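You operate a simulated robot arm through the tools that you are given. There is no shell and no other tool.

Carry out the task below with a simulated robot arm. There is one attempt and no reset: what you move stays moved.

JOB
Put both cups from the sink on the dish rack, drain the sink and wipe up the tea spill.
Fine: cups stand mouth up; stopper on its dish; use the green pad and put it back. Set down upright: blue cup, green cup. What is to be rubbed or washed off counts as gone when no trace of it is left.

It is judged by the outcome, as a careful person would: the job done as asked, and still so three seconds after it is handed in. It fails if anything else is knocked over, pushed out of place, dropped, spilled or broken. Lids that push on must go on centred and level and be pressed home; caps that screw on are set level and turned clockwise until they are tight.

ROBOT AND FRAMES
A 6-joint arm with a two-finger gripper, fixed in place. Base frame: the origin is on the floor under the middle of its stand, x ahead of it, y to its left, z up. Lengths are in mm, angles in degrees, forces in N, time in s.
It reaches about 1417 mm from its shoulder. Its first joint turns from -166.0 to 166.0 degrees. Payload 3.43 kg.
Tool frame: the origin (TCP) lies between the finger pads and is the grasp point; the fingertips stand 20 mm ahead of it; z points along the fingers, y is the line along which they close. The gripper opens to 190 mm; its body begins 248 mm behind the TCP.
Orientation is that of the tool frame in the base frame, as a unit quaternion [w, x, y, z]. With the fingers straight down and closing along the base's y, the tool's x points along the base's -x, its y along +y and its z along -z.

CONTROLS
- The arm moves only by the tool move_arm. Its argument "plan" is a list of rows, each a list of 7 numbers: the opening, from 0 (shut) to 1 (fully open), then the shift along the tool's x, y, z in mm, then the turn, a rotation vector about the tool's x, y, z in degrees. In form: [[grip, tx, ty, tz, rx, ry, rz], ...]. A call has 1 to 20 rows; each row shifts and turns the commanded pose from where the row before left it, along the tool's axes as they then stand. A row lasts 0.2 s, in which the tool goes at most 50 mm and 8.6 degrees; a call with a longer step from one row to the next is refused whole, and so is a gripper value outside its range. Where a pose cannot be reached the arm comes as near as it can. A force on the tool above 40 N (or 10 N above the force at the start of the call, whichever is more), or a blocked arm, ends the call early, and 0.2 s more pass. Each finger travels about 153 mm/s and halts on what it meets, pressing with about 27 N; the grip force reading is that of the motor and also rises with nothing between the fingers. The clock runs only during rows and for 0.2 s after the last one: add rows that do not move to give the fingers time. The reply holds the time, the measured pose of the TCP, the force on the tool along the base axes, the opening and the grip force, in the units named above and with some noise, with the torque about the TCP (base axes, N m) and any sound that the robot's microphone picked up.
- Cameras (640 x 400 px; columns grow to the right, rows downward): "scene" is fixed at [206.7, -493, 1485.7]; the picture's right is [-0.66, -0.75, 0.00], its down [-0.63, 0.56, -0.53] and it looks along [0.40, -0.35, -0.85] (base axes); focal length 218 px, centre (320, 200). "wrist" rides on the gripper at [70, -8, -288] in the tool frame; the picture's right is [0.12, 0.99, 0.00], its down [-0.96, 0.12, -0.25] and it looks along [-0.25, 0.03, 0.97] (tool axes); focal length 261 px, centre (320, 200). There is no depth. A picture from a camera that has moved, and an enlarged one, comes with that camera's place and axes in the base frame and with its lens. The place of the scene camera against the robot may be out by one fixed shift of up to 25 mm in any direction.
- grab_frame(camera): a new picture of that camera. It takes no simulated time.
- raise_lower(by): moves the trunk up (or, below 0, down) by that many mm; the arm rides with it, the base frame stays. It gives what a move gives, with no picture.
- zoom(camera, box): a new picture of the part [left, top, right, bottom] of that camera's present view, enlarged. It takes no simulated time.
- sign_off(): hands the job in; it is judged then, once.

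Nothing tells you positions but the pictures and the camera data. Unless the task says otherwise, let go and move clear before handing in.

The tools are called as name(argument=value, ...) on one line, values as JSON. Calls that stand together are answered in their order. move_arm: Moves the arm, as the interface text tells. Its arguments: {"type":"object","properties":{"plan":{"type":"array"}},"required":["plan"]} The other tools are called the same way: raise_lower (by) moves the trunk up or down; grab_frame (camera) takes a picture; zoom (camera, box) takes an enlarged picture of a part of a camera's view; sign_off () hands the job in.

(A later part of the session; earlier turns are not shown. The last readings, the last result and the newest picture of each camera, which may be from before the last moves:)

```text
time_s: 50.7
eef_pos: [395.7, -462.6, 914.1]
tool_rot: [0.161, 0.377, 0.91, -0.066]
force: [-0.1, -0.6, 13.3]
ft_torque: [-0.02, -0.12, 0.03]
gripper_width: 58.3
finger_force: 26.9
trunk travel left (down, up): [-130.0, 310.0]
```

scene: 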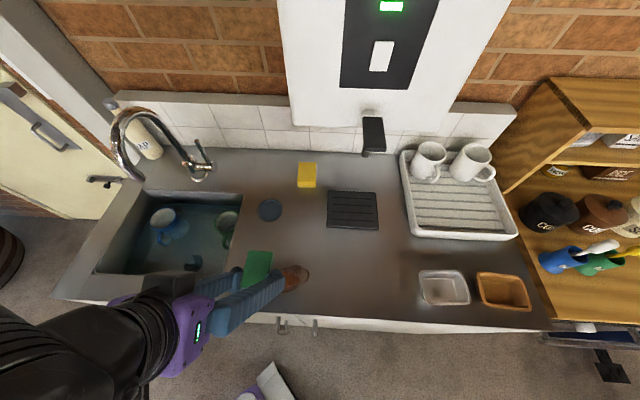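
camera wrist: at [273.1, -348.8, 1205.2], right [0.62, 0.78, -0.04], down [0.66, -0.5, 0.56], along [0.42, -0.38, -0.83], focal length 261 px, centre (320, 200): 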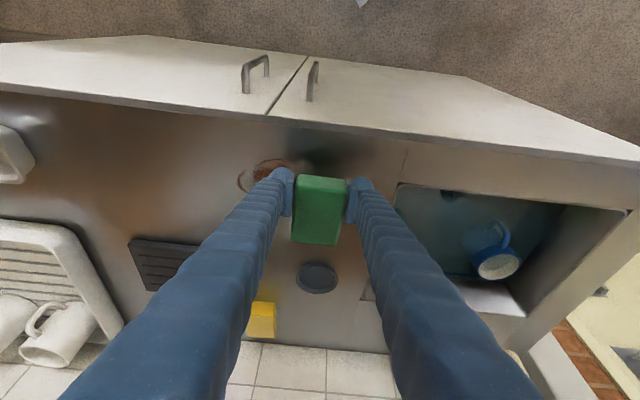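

Light contact at about 13 N. Sweeping right across the spill.

move_arm(plan=[[0, 0, -14, 0, 0, 0, 0], [0, 0, -16, 0, 0, 0, 0], [0, 0, -16, 0, 0, 0, 0], [0, 0, -16, 0, 0, 0, 0], [0, 0, -16, 0, 0, 0, 0], [0, 0, -16, 0, 0, 0, 0], [0, 0, -16, 0, 0, 0, 0], [0, 0, -16, 0, 0, 0, 0], [0, 0, -16, 0, 0, 0, 0], [0, 0, -14, 0, 0, 0, 0], [0, 0, 0, 0, 0, 0, 0]])

grab_frame(camera="scene")

grab_frame(camera="wrist")

```text
time_s: 53.1
eef_pos: [283.4, -571.7, 915.1]
tool_rot: [0.16, 0.378, 0.909, -0.066]
force: [0.4, -0.6, 1.0]
ft_torque: [0.02, 0.02, 0.02]
gripper_width: 58.3
finger_force: 26.7
trunk travel left (down, up): [-130.0, 310.0]
```

```text
taken
```

scene: 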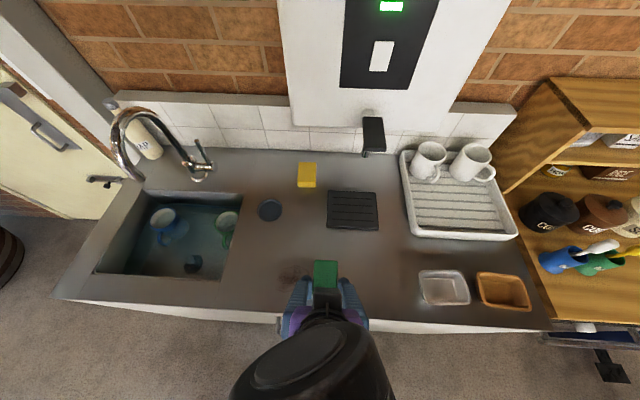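

```text
taken
camera wrist: at [161.9, -460.7, 1160.6], right [0.62, 0.78, -0.04], down [0.66, -0.5, 0.56], along [0.42, -0.38, -0.83], focal length 261 px, centre (320, 200)
```

wrist: 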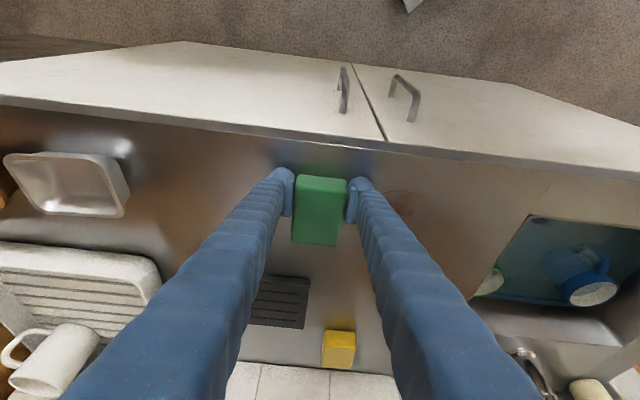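

The spill is much fainter after one pass. I'll look at what remains.

zoom(camera="scene", box=[230, 240, 370, 330])

zoom(camera="wrist", box=[280, 140, 480, 260])

move_arm(plan=[[0, 0.35, 0, 0.94, 0, 0, 0], [0, 0, 0, 0, 0, 0, 0]])

```text
4.44 times, centred on (300, 285) of scene
camera zoom: at [206.7, -493.0, 1485.7], right [-0.66, -0.75, 0.0], down [-0.63, 0.56, -0.53], along [0.4, -0.35, -0.85], focal length 971 px, centre (409, -178)
```

zoom: 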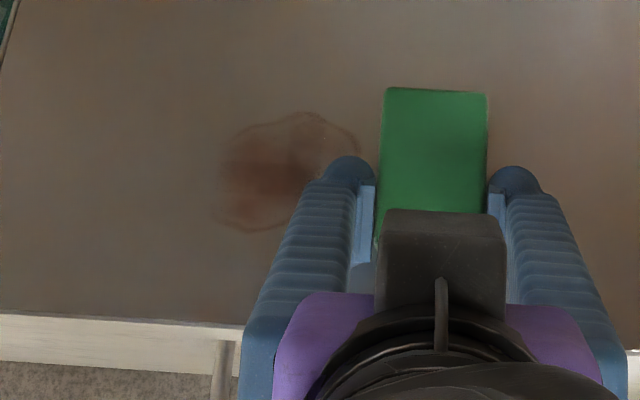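

```text
3.20 times, centred on (380, 200) of wrist
camera zoom: at [161.9, -460.7, 1160.6], right [0.62, 0.78, -0.04], down [0.66, -0.5, 0.56], along [0.42, -0.38, -0.83], focal length 834 px, centre (128, 200)
```

zoom: 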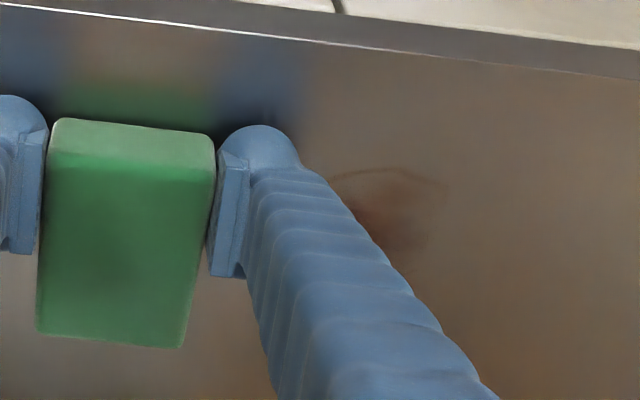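

```text
time_s: 53.7
eef_pos: [283.5, -571.8, 913.9]
tool_rot: [0.161, 0.377, 0.91, -0.067]
force: [-1.7, -2.4, 10.2]
ft_torque: [-0.02, 0.01, -0.05]
gripper_width: 58.4
finger_force: 27.5
trunk travel left (down, up): [-130.0, 310.0]
```

It fades evenly with each pass, so I'll keep wiping back and forth.

move_arm(plan=[[0, 0, 15, 0, 0, 0, 0], [0, 0, 16, 0, 0, 0, 0], [0, 0, 16, 0, 0, 0, 0], [0, 0, 16, 0, 0, 0, 0], [0, 0, 16, 0, 0, 0, 0], [0, 0, 16, 0, 0, 0, 0], [0, 0, 16, 0, 0, 0, 0], [0, 0, 16, 0, 0, 0, 0], [0, 0, 16, 0, 0, 0, 0], [0, 0, 0, 0, 0, 0, 0]])

move_arm(plan=[[0, 0, -15, 0, 0, 0, 0], [0, 0, -16, 0, 0, 0, 0], [0, 0, -16, 0, 0, 0, 0], [0, 0, -16, 0, 0, 0, 0], [0, 0, -16, 0, 0, 0, 0], [0, 0, -16, 0, 0, 0, 0], [0, 0, -16, 0, 0, 0, 0], [0, 0, -16, 0, 0, 0, 0], [0, 0, -16, 0, 0, 0, 0], [0, 0, 0, 0, 0, 0, 0]])

zoom(camera="scene", box=[230, 240, 370, 330])

```text
time_s: 55.9
eef_pos: [387.0, -469.8, 913.4]
tool_rot: [0.16, 0.377, 0.91, -0.065]
force: [1.5, 2.0, 7.7]
ft_torque: [0.02, -0.08, 0.05]
gripper_width: 58.2
finger_force: 26.5
trunk travel left (down, up): [-130.0, 310.0]
```

```text
time_s: 58.1
eef_pos: [285.2, -571.3, 914.3]
tool_rot: [0.16, 0.377, 0.91, -0.065]
force: [3.0, 4.5, 18.3]
ft_torque: [0.11, -0.06, 0.04]
gripper_width: 58.7
finger_force: 26.8
trunk travel left (down, up): [-130.0, 310.0]
```

```text
4.44 times, centred on (300, 285) of scene
camera zoom: at [206.7, -493.0, 1485.7], right [-0.66, -0.75, 0.0], down [-0.63, 0.56, -0.53], along [0.4, -0.35, -0.85], focal length 971 px, centre (409, -178)
```

zoom: 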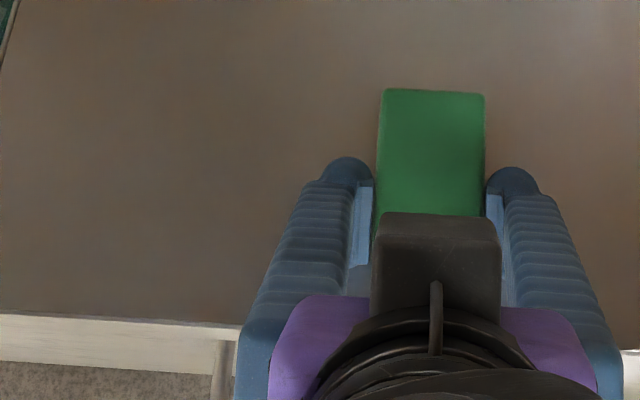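

No trace is visible now. I'll add two more passes with small front and back offsets to be thorough.

move_arm(plan=[[0, 9.4, 0, -3.4, 0, 0, 0], [0, 0, 16, 0, 0, 0, 0], [0, 0, 16, 0, 0, 0, 0], [0, 0, 16, 0, 0, 0, 0], [0, 0, 16, 0, 0, 0, 0], [0, 0, 16, 0, 0, 0, 0], [0, 0, 16, 0, 0, 0, 0], [0, 0, 16, 0, 0, 0, 0], [0, 0, 16, 0, 0, 0, 0], [0, 0, 14, 0, 0, 0, 0], [0, 0, 0, 0, 0, 0, 0]])

move_arm(plan=[[0, -9.4, 0, 3.4, 0, 0, 0], [0, -9.4, 0, 3.4, 0, 0, 0], [0, 0, -16, 0, 0, 0, 0], [0, 0, -16, 0, 0, 0, 0], [0, 0, -16, 0, 0, 0, 0], [0, 0, -16, 0, 0, 0, 0], [0, 0, -16, 0, 0, 0, 0], [0, 0, -16, 0, 0, 0, 0], [0, 0, -16, 0, 0, 0, 0], [0, 0, -16, 0, 0, 0, 0], [0, 0, -14, 0, 0, 0, 0], [0, 0, 0, 0, 0, 0, 0]])

move_arm(plan=[[0, -7.7, 0, -21.2, 0, 0, 0], [0, -7.7, 0, -21.2, 0, 0, 0], [0, 0, -20, 0, 0, 0, 0], [0, 0, -20, 0, 0, 0, 0], [0, 0, 0, 0, 0, 0, 0]])

zoom(camera="scene", box=[230, 240, 370, 330])

grab_frame(camera="wrist")

```text
time_s: 60.5
eef_pos: [379.2, -465.2, 914.4]
tool_rot: [0.16, 0.377, 0.91, -0.065]
force: [-0.6, -2.4, 10.0]
ft_torque: [0.0, 0.03, -0.01]
gripper_width: 58.4
finger_force: 27.2
trunk travel left (down, up): [-130.0, 310.0]
```

```text
time_s: 63.1
eef_pos: [292.1, -578.6, 912.5]
tool_rot: [0.162, 0.377, 0.91, -0.065]
force: [0.4, 0.5, 6.6]
ft_torque: [0.03, -0.03, 0.01]
gripper_width: 58.4
finger_force: 27.2
trunk travel left (down, up): [-130.0, 310.0]
```

```text
time_s: 64.3
eef_pos: [264.6, -605.1, 958.7]
tool_rot: [0.16, 0.378, 0.91, -0.066]
force: [-1.2, -0.1, -0.8]
ft_torque: [0.05, 0.0, 0.04]
gripper_width: 58.3
finger_force: 26.8
trunk travel left (down, up): [-130.0, 310.0]
```

```text
4.44 times, centred on (300, 285) of scene
camera zoom: at [206.7, -493.0, 1485.7], right [-0.66, -0.75, 0.0], down [-0.63, 0.56, -0.53], along [0.4, -0.35, -0.85], focal length 971 px, centre (409, -178)
```

zoom: 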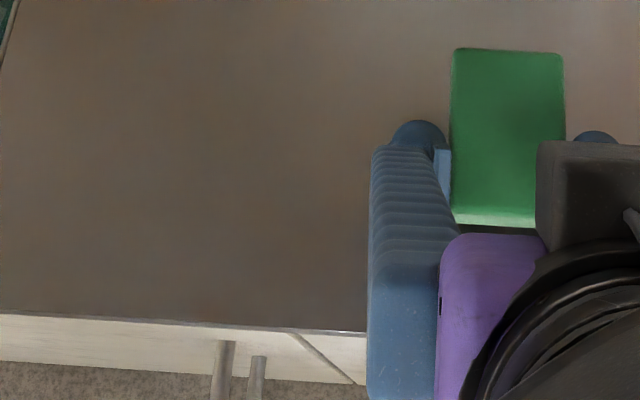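

```text
taken
camera wrist: at [142.4, -494.2, 1204.8], right [0.62, 0.78, -0.04], down [0.66, -0.5, 0.56], along [0.42, -0.38, -0.83], focal length 261 px, centre (320, 200)
```

wrist: 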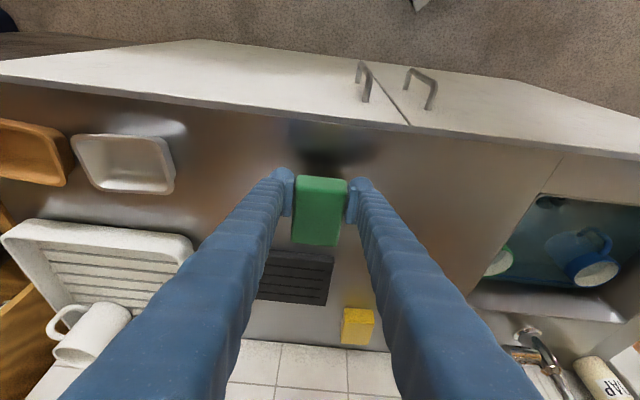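

The counter is clean where the spill was. I'll carry the pad back the same way to where I gripped it.

move_arm(plan=[[0, 0, 42.8, 0, 0, 0, 0], [0, 0, 42.8, 0, 0, 0, 0], [0, 0, 42.8, 0, 0, 0, 0], [0, 0, 42.8, 0, 0, 0, 0], [0, 0, 42.8, 0, 0, 0, 0], [0, 0, 0, 0, 0, 0, 0]])

move_arm(plan=[[0, -36.3, 0, 13.2, 0, 0, 0], [0, -36.3, 0, 13.2, 0, 0, 0], [0, -36.3, 0, 13.2, 0, 0, 0], [0, -36.3, 0, 13.2, 0, 0, 0], [0, -36.3, 0, 13.2, 0, 0, 0], [0, -36.3, 0, 13.2, 0, 0, 0], [0, 0, 0, 0, 0, 0, 0]])

grab_frame(camera="wrist")

grab_frame(camera="scene")

```text
time_s: 65.7
eef_pos: [415.9, -454.1, 959.8]
tool_rot: [0.159, 0.378, 0.909, -0.067]
force: [0.0, 1.0, -1.1]
ft_torque: [-0.1, 0.05, -0.01]
gripper_width: 58.2
finger_force: 27.2
trunk travel left (down, up): [-130.0, 310.0]
```

```text
time_s: 67.3
eef_pos: [578.1, -620.3, 958.1]
tool_rot: [0.16, 0.378, 0.909, -0.065]
force: [0.0, -0.7, -1.3]
ft_torque: [0.03, 0.04, 0.02]
gripper_width: 58.4
finger_force: 27.0
trunk travel left (down, up): [-130.0, 310.0]
```

```text
taken
camera wrist: at [456.5, -508.2, 1203.9], right [0.62, 0.78, -0.04], down [0.66, -0.5, 0.56], along [0.42, -0.38, -0.83], focal length 261 px, centre (320, 200)
```

wrist: 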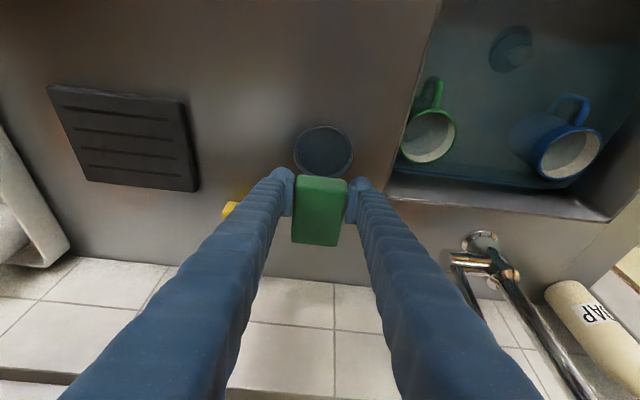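

```text
taken
```

scene: 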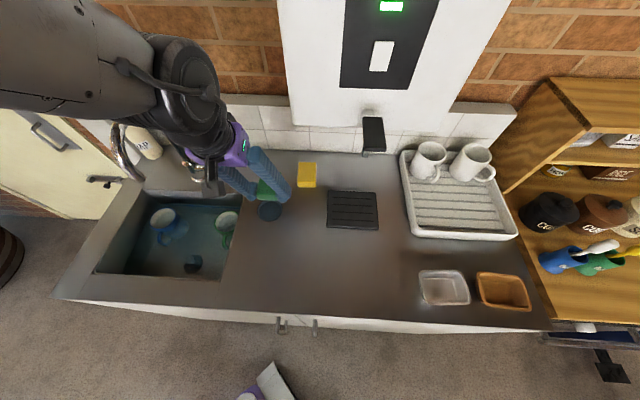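

I'm just short of the spot. Moving over it and lowering the pad.

move_arm(plan=[[0, -35.3, 3.1, 12.9, 0, 0, 0], [0, 0, 0, 0, 0, 0, 0], [0, 5, 0, 13.8, 0, 0, 0], [0, 5, 0, 13.8, 0, 0, 0], [0, 4.1, 0, 11.3, 0, 0, 0], [0, 0.7, 0, 2, 0, 0, 0], [0, 0, 0, 0, 0, 0, 0]])

zoom(camera="wrist", box=[220, 100, 420, 260])

zoom(camera="scene", box=[200, 110, 340, 220])

```text
time_s: 68.9
eef_pos: [607.6, -643.7, 914.3]
tool_rot: [0.16, 0.378, 0.909, -0.066]
force: [-0.2, 0.1, 0.2]
ft_torque: [0.01, 0.03, -0.03]
gripper_width: 58.4
finger_force: 27.2
trunk travel left (down, up): [-130.0, 310.0]
```

```text
2.50 times, centred on (320, 180) of wrist
camera zoom: at [486.4, -532.3, 1160.5], right [0.62, 0.78, -0.04], down [0.66, -0.5, 0.56], along [0.42, -0.38, -0.83], focal length 652 px, centre (320, 250)
```

zoom: 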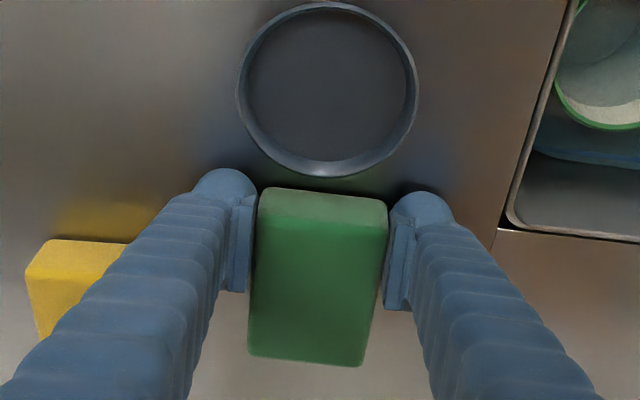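

```text
3.64 times, centred on (270, 165) of scene
camera zoom: at [206.7, -493.0, 1485.7], right [-0.66, -0.75, 0.0], down [-0.63, 0.56, -0.53], along [0.4, -0.35, -0.85], focal length 795 px, centre (502, 327)
```

zoom: 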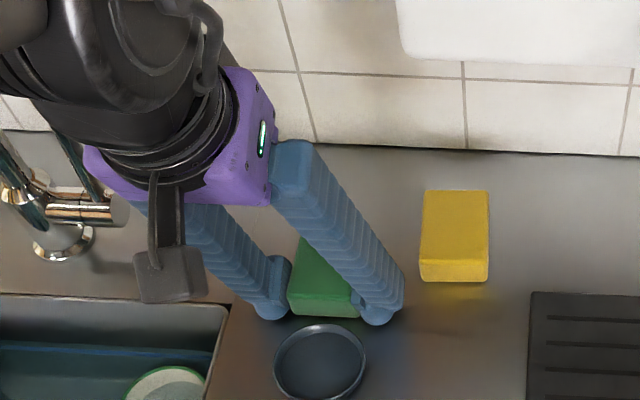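

The position matches the pick-up picture. One more millimetre down, then open, lift and close to prepare the push back.

move_arm(plan=[[0, 0.35, 0, 0.94, 0, 0, 0], [0.2, 0, 0, 0, 0, 0, 0], [0.34, 0, 0, 0, 0, 0, 0], [0.38, 0, 0, 0, 0, 0, 0], [0.38, 0, 0, 0, 0, 0, 0], [0.38, 0, 0, 0, 0, 0, 0]])

move_arm(plan=[[0.38, -5, 0, -13.8, 0, 0, 0], [0.38, -7, 0, -20, 0, 0, 0], [0.38, -7, 0, -20, 0, 0, 0], [0.38, 0, 0, 0, 0, 0, 0]])

zoom(camera="wrist", box=[220, 100, 420, 260])

```text
time_s: 70.3
eef_pos: [606.6, -642.7, 913.8]
tool_rot: [0.16, 0.378, 0.91, -0.066]
force: [-0.5, -0.2, -0.4]
ft_torque: [-0.02, 0.02, 0.01]
gripper_width: 72.1
finger_force: 0.0
trunk travel left (down, up): [-130.0, 310.0]
```

```text
time_s: 71.3
eef_pos: [608.3, -643.1, 973.9]
tool_rot: [0.161, 0.377, 0.91, -0.065]
force: [0.6, 1.0, 0.2]
ft_torque: [-0.01, 0.0, 0.0]
gripper_width: 72.2
finger_force: 0.1
trunk travel left (down, up): [-130.0, 310.0]
```

```text
2.50 times, centred on (320, 180) of wrist
camera zoom: at [486.0, -532.0, 1219.2], right [0.62, 0.78, -0.04], down [0.66, -0.5, 0.56], along [0.42, -0.38, -0.83], focal length 652 px, centre (320, 250)
```

zoom: 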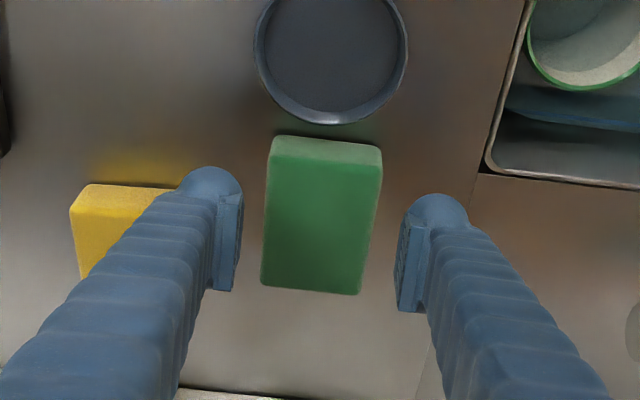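

The pad is released about 44 mm in front of its original spot. The dish is in the way of pushing from the front, so I'll press lightly on top of the pad with closed fingertips and slide it back. First I'll lean to 38° again and close.

move_arm(plan=[[0.2, 0, 0, 0, 0, -6, 0], [0, 0, 0, 0, 0, -6, 0], [0, 0, 0, 0, 0, -6, 0], [0, 0, 0, 0, 0, 0, 0], [0, -13, -1.2, 10.2, 0, 0, 0], [0, -13, -1.2, 10.2, 0, 0, 0], [0, 0, 0, 0, 0, 0, 0], [0, 0, 0, 0, 0, 0, 0]])

grab_frame(camera="scene")

zoom(camera="wrist", box=[220, 70, 420, 230])

```text
time_s: 73.1
eef_pos: [612.8, -648.2, 969.4]
tool_rot: [0.291, 0.364, 0.877, -0.117]
force: [-0.4, -0.1, 0.4]
ft_torque: [0.01, -0.02, 0.0]
gripper_width: 0.0
finger_force: 26.9
out of reach, approached as far as the arm can: row 3, 5, 6
trunk travel left (down, up): [-130.0, 310.0]
```

```text
taken
```

scene: 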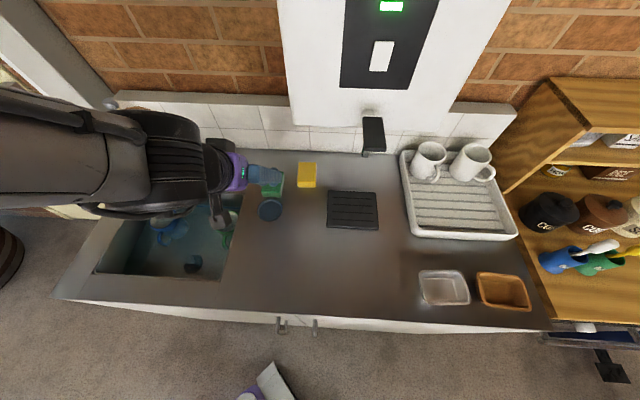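

```text
2.50 times, centred on (320, 150) of wrist
camera zoom: at [444.9, -492.4, 1157.7], right [0.63, 0.77, -0.06], down [0.52, -0.36, 0.77], along [0.57, -0.52, -0.63], focal length 652 px, centre (320, 325)
```

zoom: 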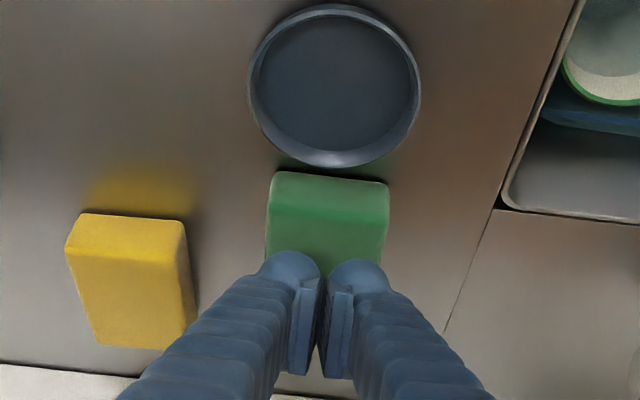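

The arm is at a posture limit here. Last time it passed through by switching posture, so I'll raise slightly for safety and continue back.

move_arm(plan=[[0, -6.2, 0, -7.9, 0, 0, 0], [0, 0, 0, 0, 0, 0, 0]])

move_arm(plan=[[0, -15.8, 0, 12.3, 0, 0, 0], [0, -15.8, 0, 12.3, 0, 0, 0], [0, 0, 0, 0, 0, 0, 0], [0, 0, 0, 0, 0, 0, 0], [0, 0, 0, 0, 0, 0, 0]])

grab_frame(camera="scene")

zoom(camera="wrist", box=[220, 70, 420, 230])

```text
time_s: 73.7
eef_pos: [614.1, -647.8, 973.2]
tool_rot: [0.295, 0.363, 0.875, -0.12]
force: [0.0, 0.4, 0.5]
ft_torque: [-0.03, 0.02, -0.02]
gripper_width: 0.2
finger_force: 26.4
out of reach, approached as far as the arm can: row 1
trunk travel left (down, up): [-130.0, 310.0]
```

```text
time_s: 74.9
eef_pos: [641.8, -676.0, 972.7]
tool_rot: [0.3, 0.363, 0.873, -0.124]
force: [0.2, -0.6, 0.9]
ft_torque: [0.02, -0.01, 0.0]
gripper_width: 0.2
finger_force: 27.1
trunk travel left (down, up): [-130.0, 310.0]
```

```text
taken
```

scene: 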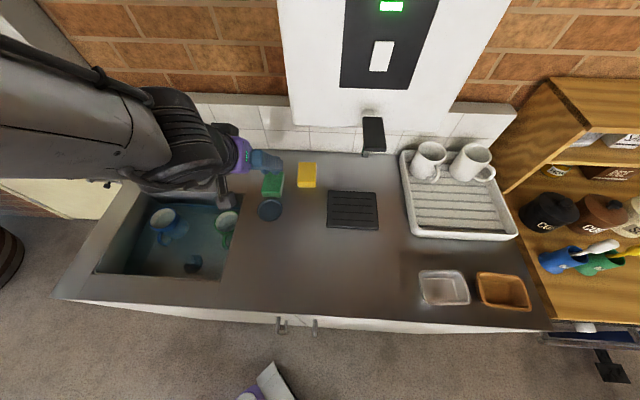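

```text
2.50 times, centred on (320, 150) of wrist
camera zoom: at [471.4, -516.0, 1156.6], right [0.64, 0.77, -0.07], down [0.51, -0.35, 0.79], along [0.58, -0.54, -0.61], focal length 652 px, centre (320, 325)
```

zoom: 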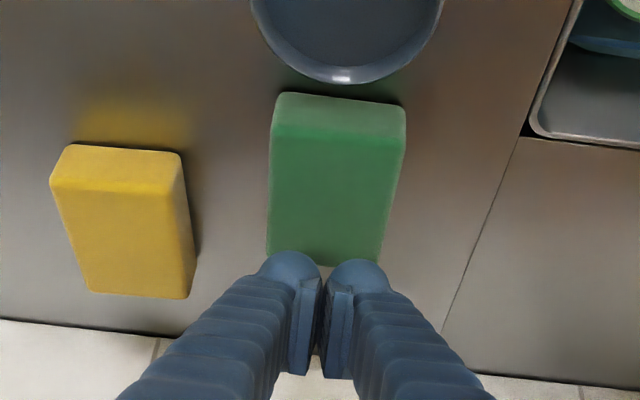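

I'm in the same posture as before now, with the fingertips above the pad. Lowering toward its top.

move_arm(plan=[[0, 8.6, -2.5, 11, 0, 0, 0], [0, 8.6, 0, 11, 0, 0, 0], [0, 0, 0, 0, 0, 0, 0]])

move_arm(plan=[[0, 1.2, 0, 1.6, 0, 0, 0], [0, 0, 0, 0, 0, 0, 0]])

move_arm(plan=[[0, 1.2, 0, 1.6, 0, 0, 0], [0, 0, 0, 0, 0, 0, 0]])

```text
time_s: 75.7
eef_pos: [638.4, -677.1, 946.1]
tool_rot: [0.301, 0.362, 0.874, -0.124]
force: [0.2, 1.7, 10.6]
ft_torque: [0.07, 0.02, 0.07]
gripper_width: 6.0
finger_force: 27.0
trunk travel left (down, up): [-130.0, 310.0]
```

```text
time_s: 76.3
eef_pos: [639.5, -677.9, 946.6]
tool_rot: [0.302, 0.362, 0.873, -0.123]
force: [-0.7, -1.0, 25.6]
ft_torque: [0.07, 0.13, 0.01]
gripper_width: 5.8
finger_force: 26.9
trunk travel left (down, up): [-130.0, 310.0]
```

```text
time_s: 76.9
eef_pos: [641.6, -679.4, 945.5]
tool_rot: [0.305, 0.362, 0.872, -0.125]
force: [1.2, -3.5, 10.3]
ft_torque: [-0.13, -0.01, -0.03]
gripper_width: 6.0
finger_force: 26.9
trunk travel left (down, up): [-130.0, 310.0]
stopped in row 2: the force on the tool passed its limit at 41 N (the readings are from after the stop); the commanded pose is now the measured one
```

I have about 10 N of contact on the pad top. Sliding back in small steps.

move_arm(plan=[[0, -6.3, 0, 4.93, 0, 0, 0], [0, -6.3, 0, 4.93, 0, 0, 0], [0, 0, 0, 0, 0, 0, 0]])

zoom(camera="wrist", box=[220, 70, 420, 230])

zoom(camera="scene", box=[220, 130, 340, 230])

```text
time_s: 77.7
eef_pos: [652.0, -688.4, 945.3]
tool_rot: [0.303, 0.362, 0.873, -0.125]
force: [-2.6, 3.0, 20.5]
ft_torque: [0.16, 0.15, -0.02]
gripper_width: 6.3
finger_force: 26.9
trunk travel left (down, up): [-130.0, 310.0]
```

```text
2.50 times, centred on (320, 150) of wrist
camera zoom: at [480.4, -528.6, 1128.3], right [0.64, 0.77, -0.07], down [0.51, -0.34, 0.79], along [0.58, -0.54, -0.61], focal length 652 px, centre (320, 325)
```

zoom: 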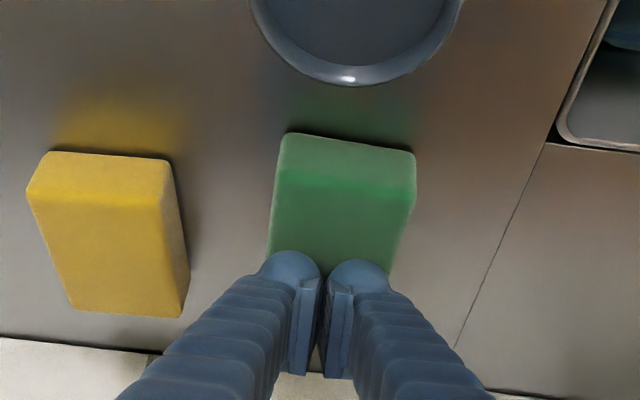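

```text
4.00 times, centred on (280, 180) of scene
camera zoom: at [206.7, -493.0, 1485.7], right [-0.66, -0.75, 0.0], down [-0.63, 0.56, -0.53], along [0.4, -0.35, -0.85], focal length 874 px, centre (480, 280)
```

zoom: 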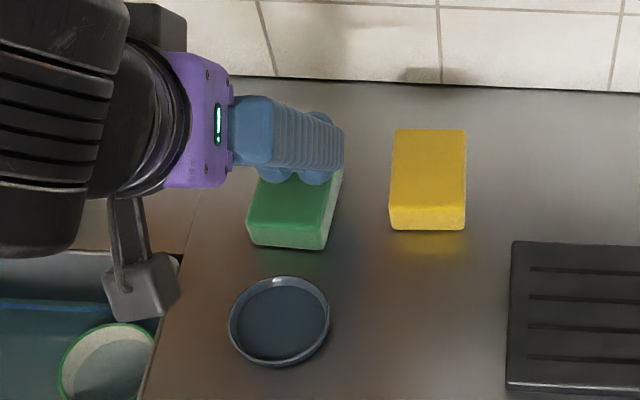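

It works: the pad slides with the fingertips. About 24 mm back and 4 mm right remain.

move_arm(plan=[[0, -6.5, -1.3, 4.6, 0, 0, 0], [0, -6.3, -1.3, 4.93, 0, 0, 0], [0, -6.3, -1.3, 4.93, 0, 0, 0], [0, 0, 0, 0, 0, 0, 0]])

zoom(camera="wrist", box=[220, 70, 420, 230])

zoom(camera="scene", box=[220, 140, 400, 252])

```text
time_s: 78.7
eef_pos: [664.4, -708.8, 946.1]
tool_rot: [0.303, 0.362, 0.872, -0.125]
force: [-2.8, 6.1, 22.8]
ft_torque: [0.19, 0.15, 0.0]
gripper_width: 6.0
finger_force: 26.8
trunk travel left (down, up): [-130.0, 310.0]
```

```text
2.50 times, centred on (320, 150) of wrist
camera zoom: at [493.9, -548.2, 1128.3], right [0.64, 0.77, -0.07], down [0.51, -0.34, 0.79], along [0.58, -0.54, -0.61], focal length 652 px, centre (320, 325)
```

zoom: 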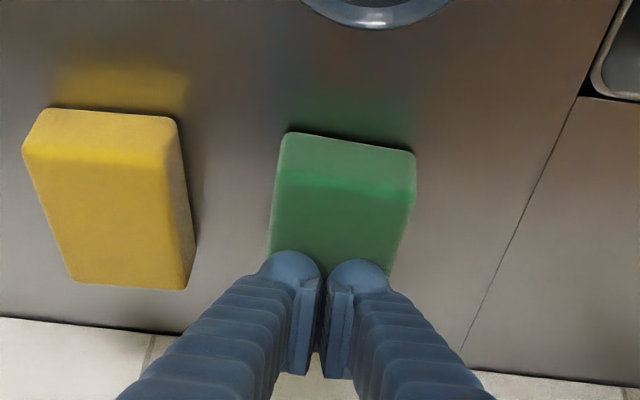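

```text
3.56 times, centred on (310, 196) of scene
camera zoom: at [206.7, -493.0, 1485.7], right [-0.66, -0.75, 0.0], down [-0.63, 0.56, -0.53], along [0.4, -0.35, -0.85], focal length 777 px, centre (356, 214)
```

zoom: 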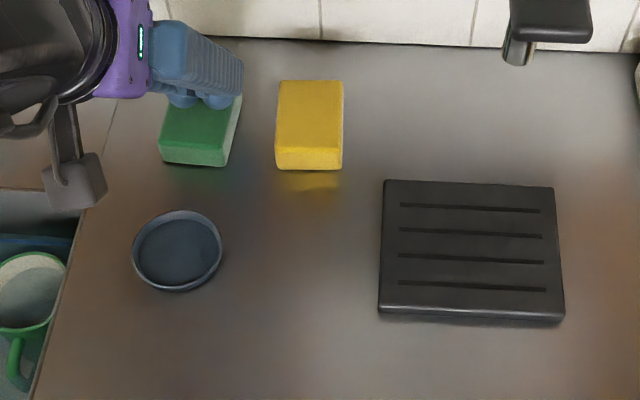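

That matches the original picture to within about 3 mm. Lifting straight off.

move_arm(plan=[[0, -6.2, 0, -7.9, 0, 0, 0], [0, -12.3, 0, -15.8, 0, 0, 0], [0, 0, 0, 0, 0, 0, 0]])

zoom(camera="wrist", box=[220, 70, 420, 230])

zoom(camera="scene", box=[220, 140, 400, 252])

```text
time_s: 79.5
eef_pos: [667.0, -707.7, 976.1]
tool_rot: [0.301, 0.362, 0.874, -0.124]
force: [-0.6, -0.5, -0.4]
ft_torque: [-0.03, 0.0, -0.03]
gripper_width: 0.0
finger_force: 27.0
trunk travel left (down, up): [-130.0, 310.0]
```

```text
2.50 times, centred on (320, 150) of wrist
camera zoom: at [495.4, -548.1, 1158.8], right [0.64, 0.77, -0.07], down [0.51, -0.35, 0.79], along [0.58, -0.54, -0.61], focal length 652 px, centre (320, 325)
```

zoom: 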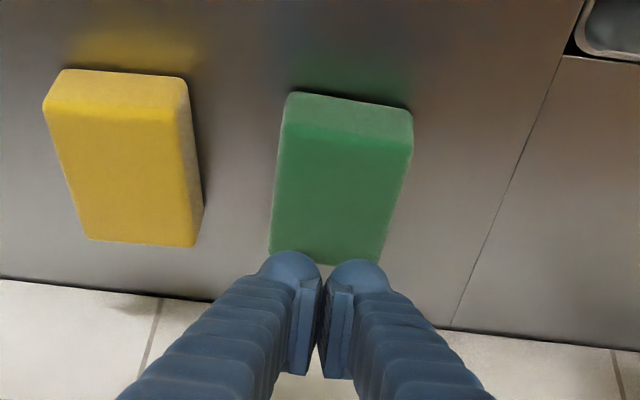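

```text
3.56 times, centred on (310, 196) of scene
camera zoom: at [206.7, -493.0, 1485.7], right [-0.66, -0.75, 0.0], down [-0.63, 0.56, -0.53], along [0.4, -0.35, -0.85], focal length 777 px, centre (356, 214)
```

zoom: 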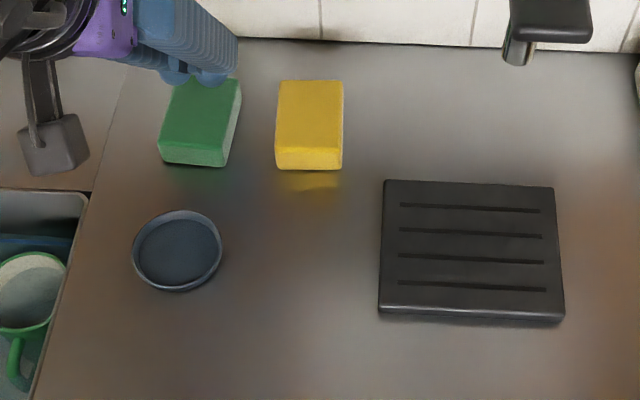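

The pad is back in place. Next is the stopper. I'll retreat forward, reduce the lean, and move in front of the spout to view the stopper closely.

move_arm(plan=[[0, 17, 0, -40, 0, 0, 0], [0, 33, 0, -26, 0, 0, 0], [0, 33, 0, -26, 0, 0, 0], [0, 33, 0, -26, 0, 0, 0], [0, 33, 0, -26, 0, 0, 0], [0, 33, 0, -26, 0, 0, 0], [0, 33, 0, -26, 0, 0, 0], [0, 0, 0, 0, 0, 0, 0]])

move_arm(plan=[[0.2, 0, 0, 0, 0, 6.5, 0], [0.3, 0, 0, 0, 0, 6.5, 0], [0.4, 0, 0, 0, 0, 6.5, 0], [0.4, 0, 0, 0, 0, 6.5, 0], [0.4, 0, 0, 0, 0, 0, 0], [0.4, 0, 0, 0, 0, 0, 0]])

grab_frame(camera="scene")

grab_frame(camera="wrist")

```text
time_s: 81.3
eef_pos: [460.6, -505.1, 998.2]
tool_rot: [0.302, 0.363, 0.872, -0.126]
force: [0.2, 0.0, 0.3]
ft_torque: [-0.06, -0.02, -0.02]
gripper_width: 0.0
finger_force: 27.2
trunk travel left (down, up): [-130.0, 310.0]
```

```text
time_s: 82.7
eef_pos: [495.1, -485.0, 1003.1]
tool_rot: [0.267, 0.355, 0.894, -0.062]
force: [-0.4, -0.1, -0.7]
ft_torque: [0.0, -0.01, 0.05]
gripper_width: 76.0
finger_force: 0.1
out of reach, approached as far as the arm can: row 1, 2, 3, 4
trunk travel left (down, up): [-130.0, 310.0]
```

```text
taken
```

scene: 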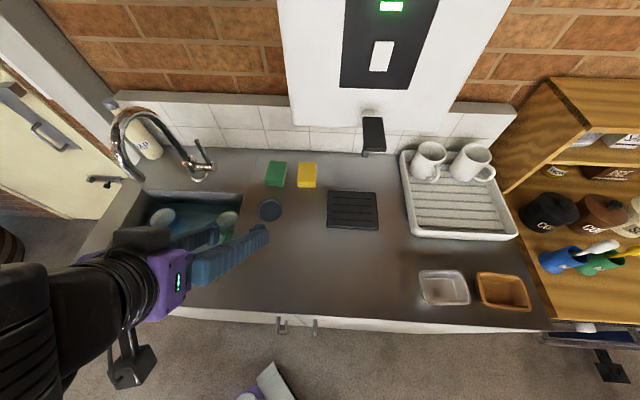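

```text
taken
camera wrist: at [323.5, -361.5, 1210.1], right [0.59, 0.81, 0.02], down [0.55, -0.42, 0.72], along [0.59, -0.42, -0.69], focal length 261 px, centre (320, 200)
```

wrist: 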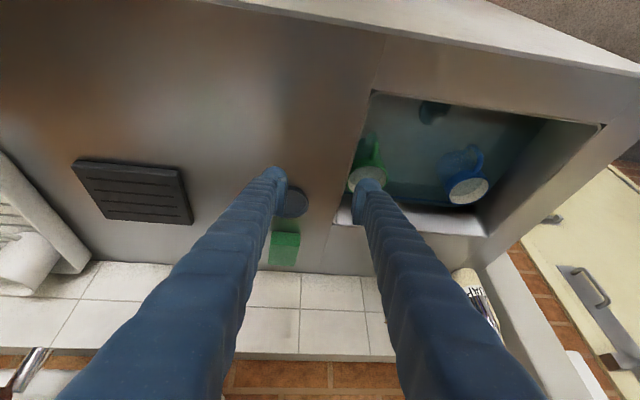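

The arm is stuck at a posture limit short of the commanded lean. I'll hold and see whether it resolves.

move_arm(plan=[[0.4, 0, 0, 0, 0, 0, 0], [0.4, 0, 0, 0, 0, 0, 0], [0.4, 0, 0, 0, 0, 0, 0]])

```text
time_s: 83.5
eef_pos: [495.9, -486.6, 1003.4]
tool_rot: [0.266, 0.356, 0.894, -0.063]
force: [0.6, 0.1, 1.0]
ft_torque: [-0.01, 0.01, 0.05]
gripper_width: 76.2
finger_force: 0.0
trunk travel left (down, up): [-130.0, 310.0]
```

I'll go back to the spot where the lean change worked before (V≈885), switch posture there to 20°, then return forward.

move_arm(plan=[[0.3, 0, 0, 0, 2.6, -3.3, -0.1], [0.2, 0, 0, 0, 2.6, -3.3, -0.1], [0.2, -26.5, -6.7, 27.5, 0, 0, 0], [0.2, -26.5, -6.7, 27.5, 0, 0, 0], [0.2, -26.5, -6.7, 27.5, 0, 0, 0], [0.2, -26.5, -6.7, 27.5, 0, 0, 0], [0.2, -26.5, -6.7, 27.5, 0, 0, 0], [0.2, 0, 0, 0, 0, 0, 0], [0.2, 0, 0, 0, 0, 0, 0]])

grab_frame(camera="scene")

```text
time_s: 85.5
eef_pos: [603.8, -625.8, 978.6]
tool_rot: [0.306, 0.525, 0.792, -0.054]
force: [0.1, 0.7, -0.1]
ft_torque: [-0.13, -0.08, -0.01]
gripper_width: 38.1
finger_force: 0.0
out of reach, approached as far as the arm can: row 2, 5, 6
trunk travel left (down, up): [-130.0, 310.0]
```

```text
taken
```

scene: 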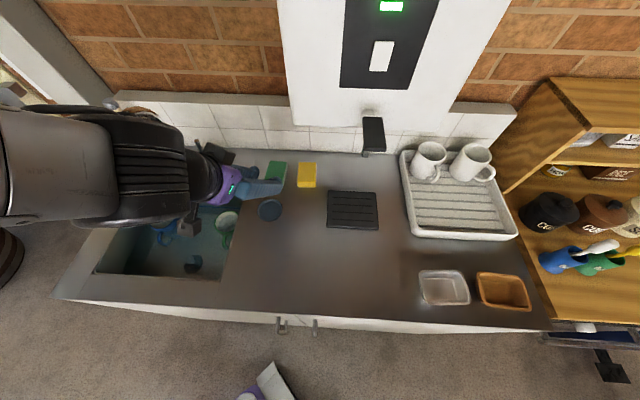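

It seems to be mid-switch. Holding to let it settle.

move_arm(plan=[[0.2, 0, 0, 0, 0, 0, 0], [0.2, 0, 0, 0, 0, 0, 0], [0.2, 0, 0, 0, 0, 0, 0], [0.2, 0, 0, 0, 0, 0, 0]])

grab_frame(camera="scene")

```text
time_s: 86.5
eef_pos: [579.6, -624.8, 965.9]
tool_rot: [0.261, 0.365, 0.885, -0.121]
force: [-0.2, 0.0, 0.4]
ft_torque: [-0.01, 0.0, 0.02]
gripper_width: 38.0
finger_force: 0.1
trunk travel left (down, up): [-130.0, 310.0]
```

```text
taken
```

scene: 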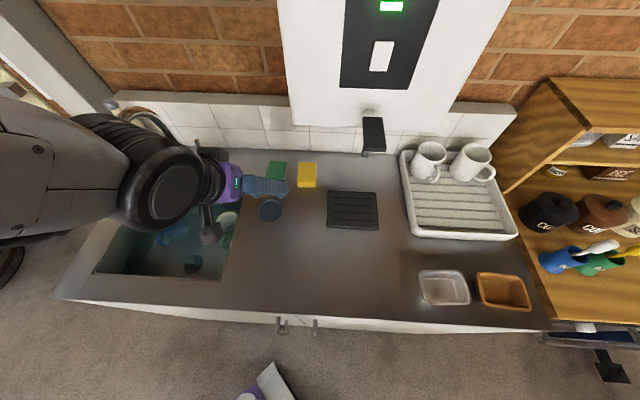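

It has settled in the other posture. Now reducing the lean to 12°.

move_arm(plan=[[0.2, 0, 0, -8, -0.45, 7.13, 0.12], [0.2, 0, 0, -8, -0.45, 7.13, 0.12], [0.2, 0, 0, -8, -0.45, 7.13, 0.12], [0.2, 0, 0, 0, 0, 0, 0], [0.2, 0, 0, 0, 0, 0, 0]])

grab_frame(camera="scene")

```text
time_s: 87.7
eef_pos: [582.0, -626.5, 965.5]
tool_rot: [0.261, 0.366, 0.885, -0.12]
force: [0.6, 0.2, -0.3]
ft_torque: [0.04, -0.02, 0.03]
gripper_width: 38.0
finger_force: 0.0
out of reach, approached as far as the arm can: row 1, 2, 3
trunk travel left (down, up): [-130.0, 310.0]
```

```text
taken
```

scene: 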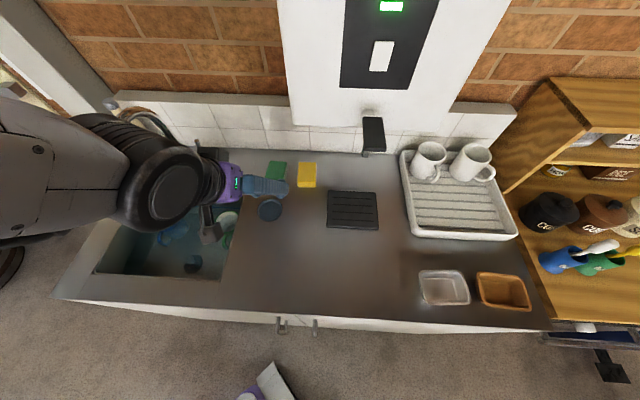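

The limit depends on the tool's height relative to the trunk, so raising the trunk should open up these lean angles. I'll raise it 150 mm and try again.

raise_lower(by=150)

move_arm(plan=[[0.2, 22.5, 0, 33.5, 0, 0, 0], [0.2, 22.5, 0, 33.5, 0, 0, 0], [0.2, 22.5, 0, 33.5, 0, 0, 0], [0.2, 0, 0, 0, 0, 0, 0]])

move_arm(plan=[[0.2, 0, 0, 0, -0.45, 7.13, 0.12], [0.2, 0, 0, 0, -0.45, 7.13, 0.12], [0.2, 0, 0, 0, -0.45, 7.13, 0.12], [0.2, 0, 0, 0, 0, 0, 0], [0.2, 0, 0, 0, 0, 0, 0]])

grab_frame(camera="scene")

```text
time_s: 89.4
eef_pos: [582.3, -625.4, 1116.1]
tool_rot: [0.261, 0.366, 0.885, -0.121]
force: [-0.1, -0.4, -0.5]
ft_torque: [0.01, 0.02, -0.02]
gripper_width: 38.0
finger_force: 0.0
trunk travel left (down, up): [-280.0, 160.0]
```

```text
time_s: 90.6
eef_pos: [596.2, -569.3, 1017.0]
tool_rot: [0.239, 0.25, 0.934, -0.09]
force: [0.1, 0.0, 0.1]
ft_torque: [-0.05, 0.0, 0.02]
gripper_width: 38.0
finger_force: 0.1
out of reach, approached as far as the arm can: row 1, 2
trunk travel left (down, up): [-280.0, 160.0]
stopped in row 4: the arm was blocked; the commanded pose is now the measured one
```

```text
time_s: 91.8
eef_pos: [618.8, -553.9, 1018.9]
tool_rot: [0.221, 0.244, 0.943, -0.053]
force: [0.6, -0.2, -0.1]
ft_torque: [0.0, 0.0, 0.01]
gripper_width: 38.1
finger_force: 0.1
out of reach, approached as far as the arm can: row 1, 2, 3
trunk travel left (down, up): [-280.0, 160.0]
```

```text
taken
```

scene: 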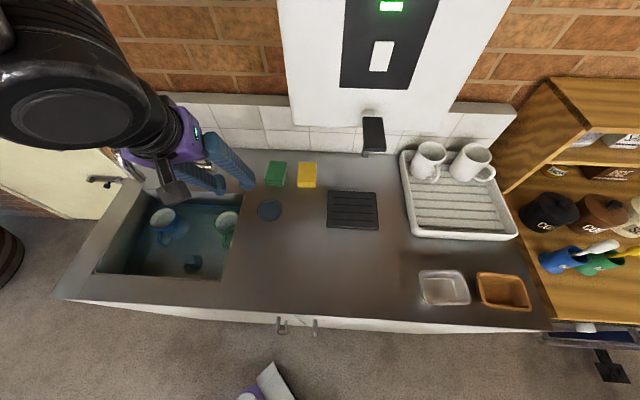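

The arm ended in an awkward posture, though it isn't touching anything. At the original trunk height all the upright poses worked, so I'll restore that height and straighten the tool.

raise_lower(by=70)

grab_frame(camera="wrist")

grab_frame(camera="scene")

```text
time_s: 92.9
eef_pos: [619.5, -555.3, 1089.5]
tool_rot: [0.221, 0.244, 0.943, -0.053]
force: [0.3, 0.5, 0.3]
ft_torque: [0.01, -0.03, -0.01]
gripper_width: 38.0
finger_force: 0.0
trunk travel left (down, up): [-350.0, 90.0]
```

```text
taken
camera wrist: at [447.3, -469.8, 1315.6], right [0.39, 0.92, -0.05], down [0.71, -0.27, 0.65], along [0.59, -0.28, -0.76], focal length 261 px, centre (320, 200)
```

wrist: 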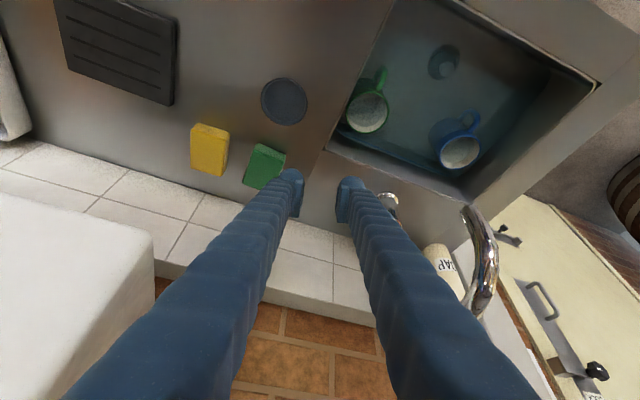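

```text
taken
```

scene: 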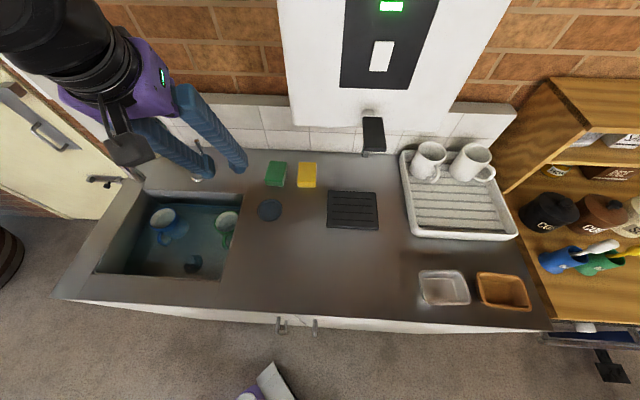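

Moving forward over open counter and then straightening the tool to vertical.

move_arm(plan=[[0.2, 33.4, 1.9, -20.9, 0, 0, 0], [0.2, 33.4, 1.9, -20.9, 0, 0, 0], [0.2, 33.4, 1.9, -20.9, 0, 0, 0], [0.2, 33.4, 1.9, -20.9, 0, 0, 0], [0.2, 33.4, 1.9, -20.9, 0, 0, 0], [0.2, 0, 0, 0, 0, 0, 0]])

move_arm(plan=[[0.2, 0, 0, 0, 1.03, 6.5, 3.93], [0.2, 0, 0, 0, 1.03, 6.5, 3.93], [0.2, 0, 0, 0, 1.03, 6.5, 3.93], [0.2, 0, 0, 0, 1.03, 6.5, 3.93], [0.2, 0, 0, 0, 0, 0, 0], [0.2, 0, 0, 0, 0, 0, 0]])

grab_frame(camera="scene")

```text
time_s: 94.3
eef_pos: [451.9, -448.7, 1108.5]
tool_rot: [0.221, 0.244, 0.943, -0.053]
force: [0.0, 0.1, 0.5]
ft_torque: [-0.02, 0.01, -0.01]
gripper_width: 38.3
finger_force: 0.0
trunk travel left (down, up): [-350.0, 90.0]
```

```text
time_s: 95.7
eef_pos: [465.7, -432.9, 1107.8]
tool_rot: [0.094, 0.323, 0.942, 0.005]
force: [-0.1, 0.3, 0.0]
ft_torque: [-0.01, 0.02, 0.01]
gripper_width: 38.0
finger_force: 0.1
out of reach, approached as far as the arm can: row 1, 2, 3
trunk travel left (down, up): [-350.0, 90.0]
```

```text
taken
```

scene: 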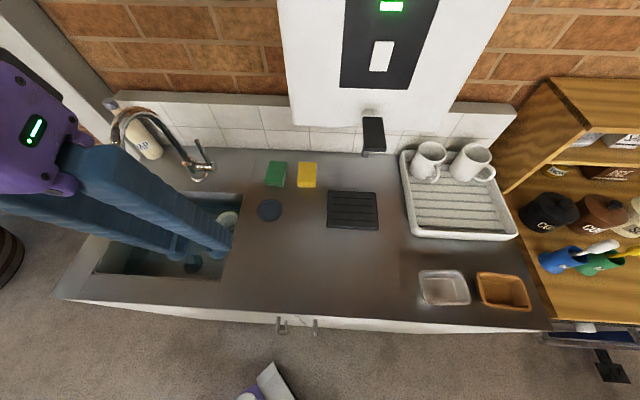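

Nearly vertical. Finishing the rotation.

move_arm(plan=[[0.2, 0, 0, 0, 2.33, 4.89, 3.58], [0.2, 0, 0, 0, 2.33, 4.89, 3.58], [0.2, 0, 0, 0, 0, 0, 0]])

```text
time_s: 96.5
eef_pos: [455.6, -428.8, 1093.6]
tool_rot: [0.074, 0.352, 0.933, 0.026]
force: [-0.6, -0.1, 0.5]
ft_torque: [0.05, 0.03, 0.03]
gripper_width: 37.9
finger_force: 0.1
out of reach, approached as far as the arm can: row 1, 2
trunk travel left (down, up): [-350.0, 90.0]
```

This posture's limit eases as the tool gets lower relative to the trunk, so I'll go down over open counter and then straighten up.

move_arm(plan=[[0.2, 0, 0, 30, 0, 0, 0], [0.2, 0, 0, 30, 0, 0, 0], [0.2, 0, 0, 30, 0, 0, 0], [0.2, 0, 0, 0, 2, 5, 2], [0.2, 0, 0, 0, 0, 0, 0]])

grab_frame(camera="scene")

grab_frame(camera="wrist")

```text
time_s: 97.7
eef_pos: [464.4, -423.7, 998.3]
tool_rot: [0.039, 0.369, 0.928, 0.036]
force: [-0.3, -0.7, -0.1]
ft_torque: [-0.06, 0.05, 0.02]
gripper_width: 37.9
finger_force: 0.1
out of reach, approached as far as the arm can: row 4
trunk travel left (down, up): [-350.0, 90.0]
```

```text
taken
```

scene: 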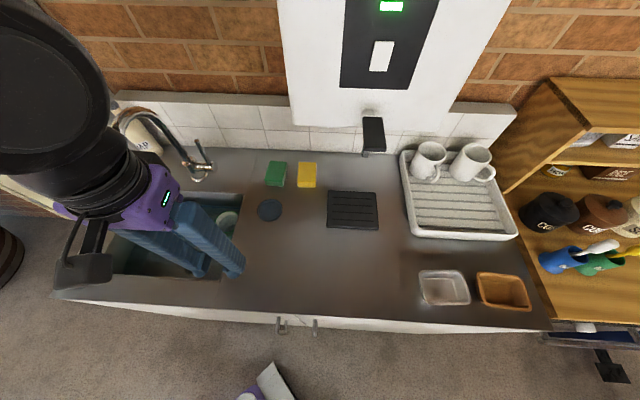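

```text
taken
camera wrist: at [380.2, -390.7, 1280.3], right [0.59, 0.8, 0.09], down [0.75, -0.59, 0.3], along [0.29, -0.11, -0.95], focal length 261 px, centre (320, 200)
```

wrist: 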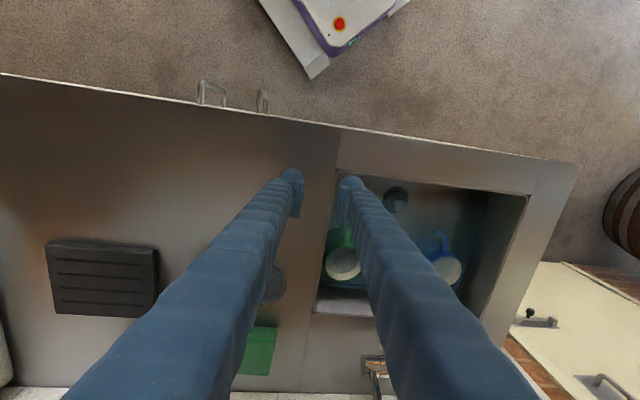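

Applying the last small rotation toward vertical.

move_arm(plan=[[0.2, 0, 0, 10, 2.75, 1.25, 0.8], [0.2, 0, 0, 10, 2.75, 1.25, 0.8], [0.2, 0, 0, 0, 0, 0, 0], [0.2, 0, 0, 0, 0, 0, 0]])

move_arm(plan=[[0.2, 0, 30, 0, 0, 0, 0], [0.2, 0, 30, 0, 0, 0, 0], [0.2, 0, 0, 0, 0, 0, 0]])

```text
time_s: 98.7
eef_pos: [459.4, -419.2, 978.5]
tool_rot: [0.034, 0.374, 0.926, 0.03]
force: [-0.3, 0.1, -0.6]
ft_torque: [-0.01, 0.01, -0.01]
gripper_width: 38.0
finger_force: 0.0
out of reach, approached as far as the arm can: row 1, 2
trunk travel left (down, up): [-350.0, 90.0]
```

```text
time_s: 99.5
eef_pos: [463.9, -395.7, 966.1]
tool_rot: [0.031, 0.375, 0.926, 0.026]
force: [0.4, 0.0, 0.0]
ft_torque: [-0.04, -0.01, 0.02]
gripper_width: 38.0
finger_force: 0.1
out of reach, approached as far as the arm can: row 1, 2
trunk travel left (down, up): [-350.0, 90.0]
```

The arm is limited on this side. I'll move right and back over the open counter, where vertical poses worked before, and see if the tool will straighten there.

move_arm(plan=[[0.2, 0, -30, 0, 0, 0, 0], [0.2, 0, -30, 0, 0, 0, 0], [0.2, -20, -30, 0, 0, 0, 0], [0.2, -20, -30, 0, 0, 0, 0], [0.2, -20, 0, 0, 0, 0, 0], [0.2, 0, 0, 0, 0, 0, 0]])

move_arm(plan=[[0.2, 0, 0, 0, 2.3, 1.1, 0.7], [0.2, 0, 0, 0, 2.3, 1.1, 0.7], [0.2, 0, 0, 0, 0, 0, 0]])

grab_frame(camera="scene")

```text
time_s: 100.9
eef_pos: [403.8, -499.1, 935.9]
tool_rot: [0.035, 0.374, 0.926, 0.026]
force: [-0.4, -0.2, 0.5]
ft_torque: [-0.03, 0.02, 0.01]
gripper_width: 38.0
finger_force: 0.1
out of reach, approached as far as the arm can: row 1, 2, 3, 4, 5
trunk travel left (down, up): [-350.0, 90.0]
```

```text
time_s: 101.7
eef_pos: [404.8, -499.4, 935.7]
tool_rot: [0.034, 0.375, 0.926, 0.025]
force: [-0.3, -0.2, 0.3]
ft_torque: [0.01, 0.0, 0.0]
gripper_width: 38.2
finger_force: 0.0
out of reach, approached as far as the arm can: row 1
trunk travel left (down, up): [-350.0, 90.0]
```

```text
taken
```

scene: 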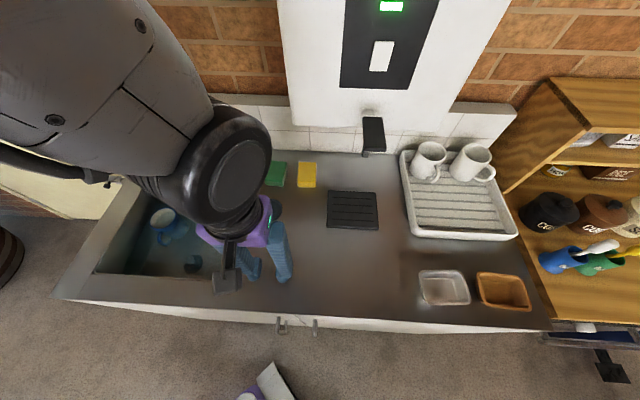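

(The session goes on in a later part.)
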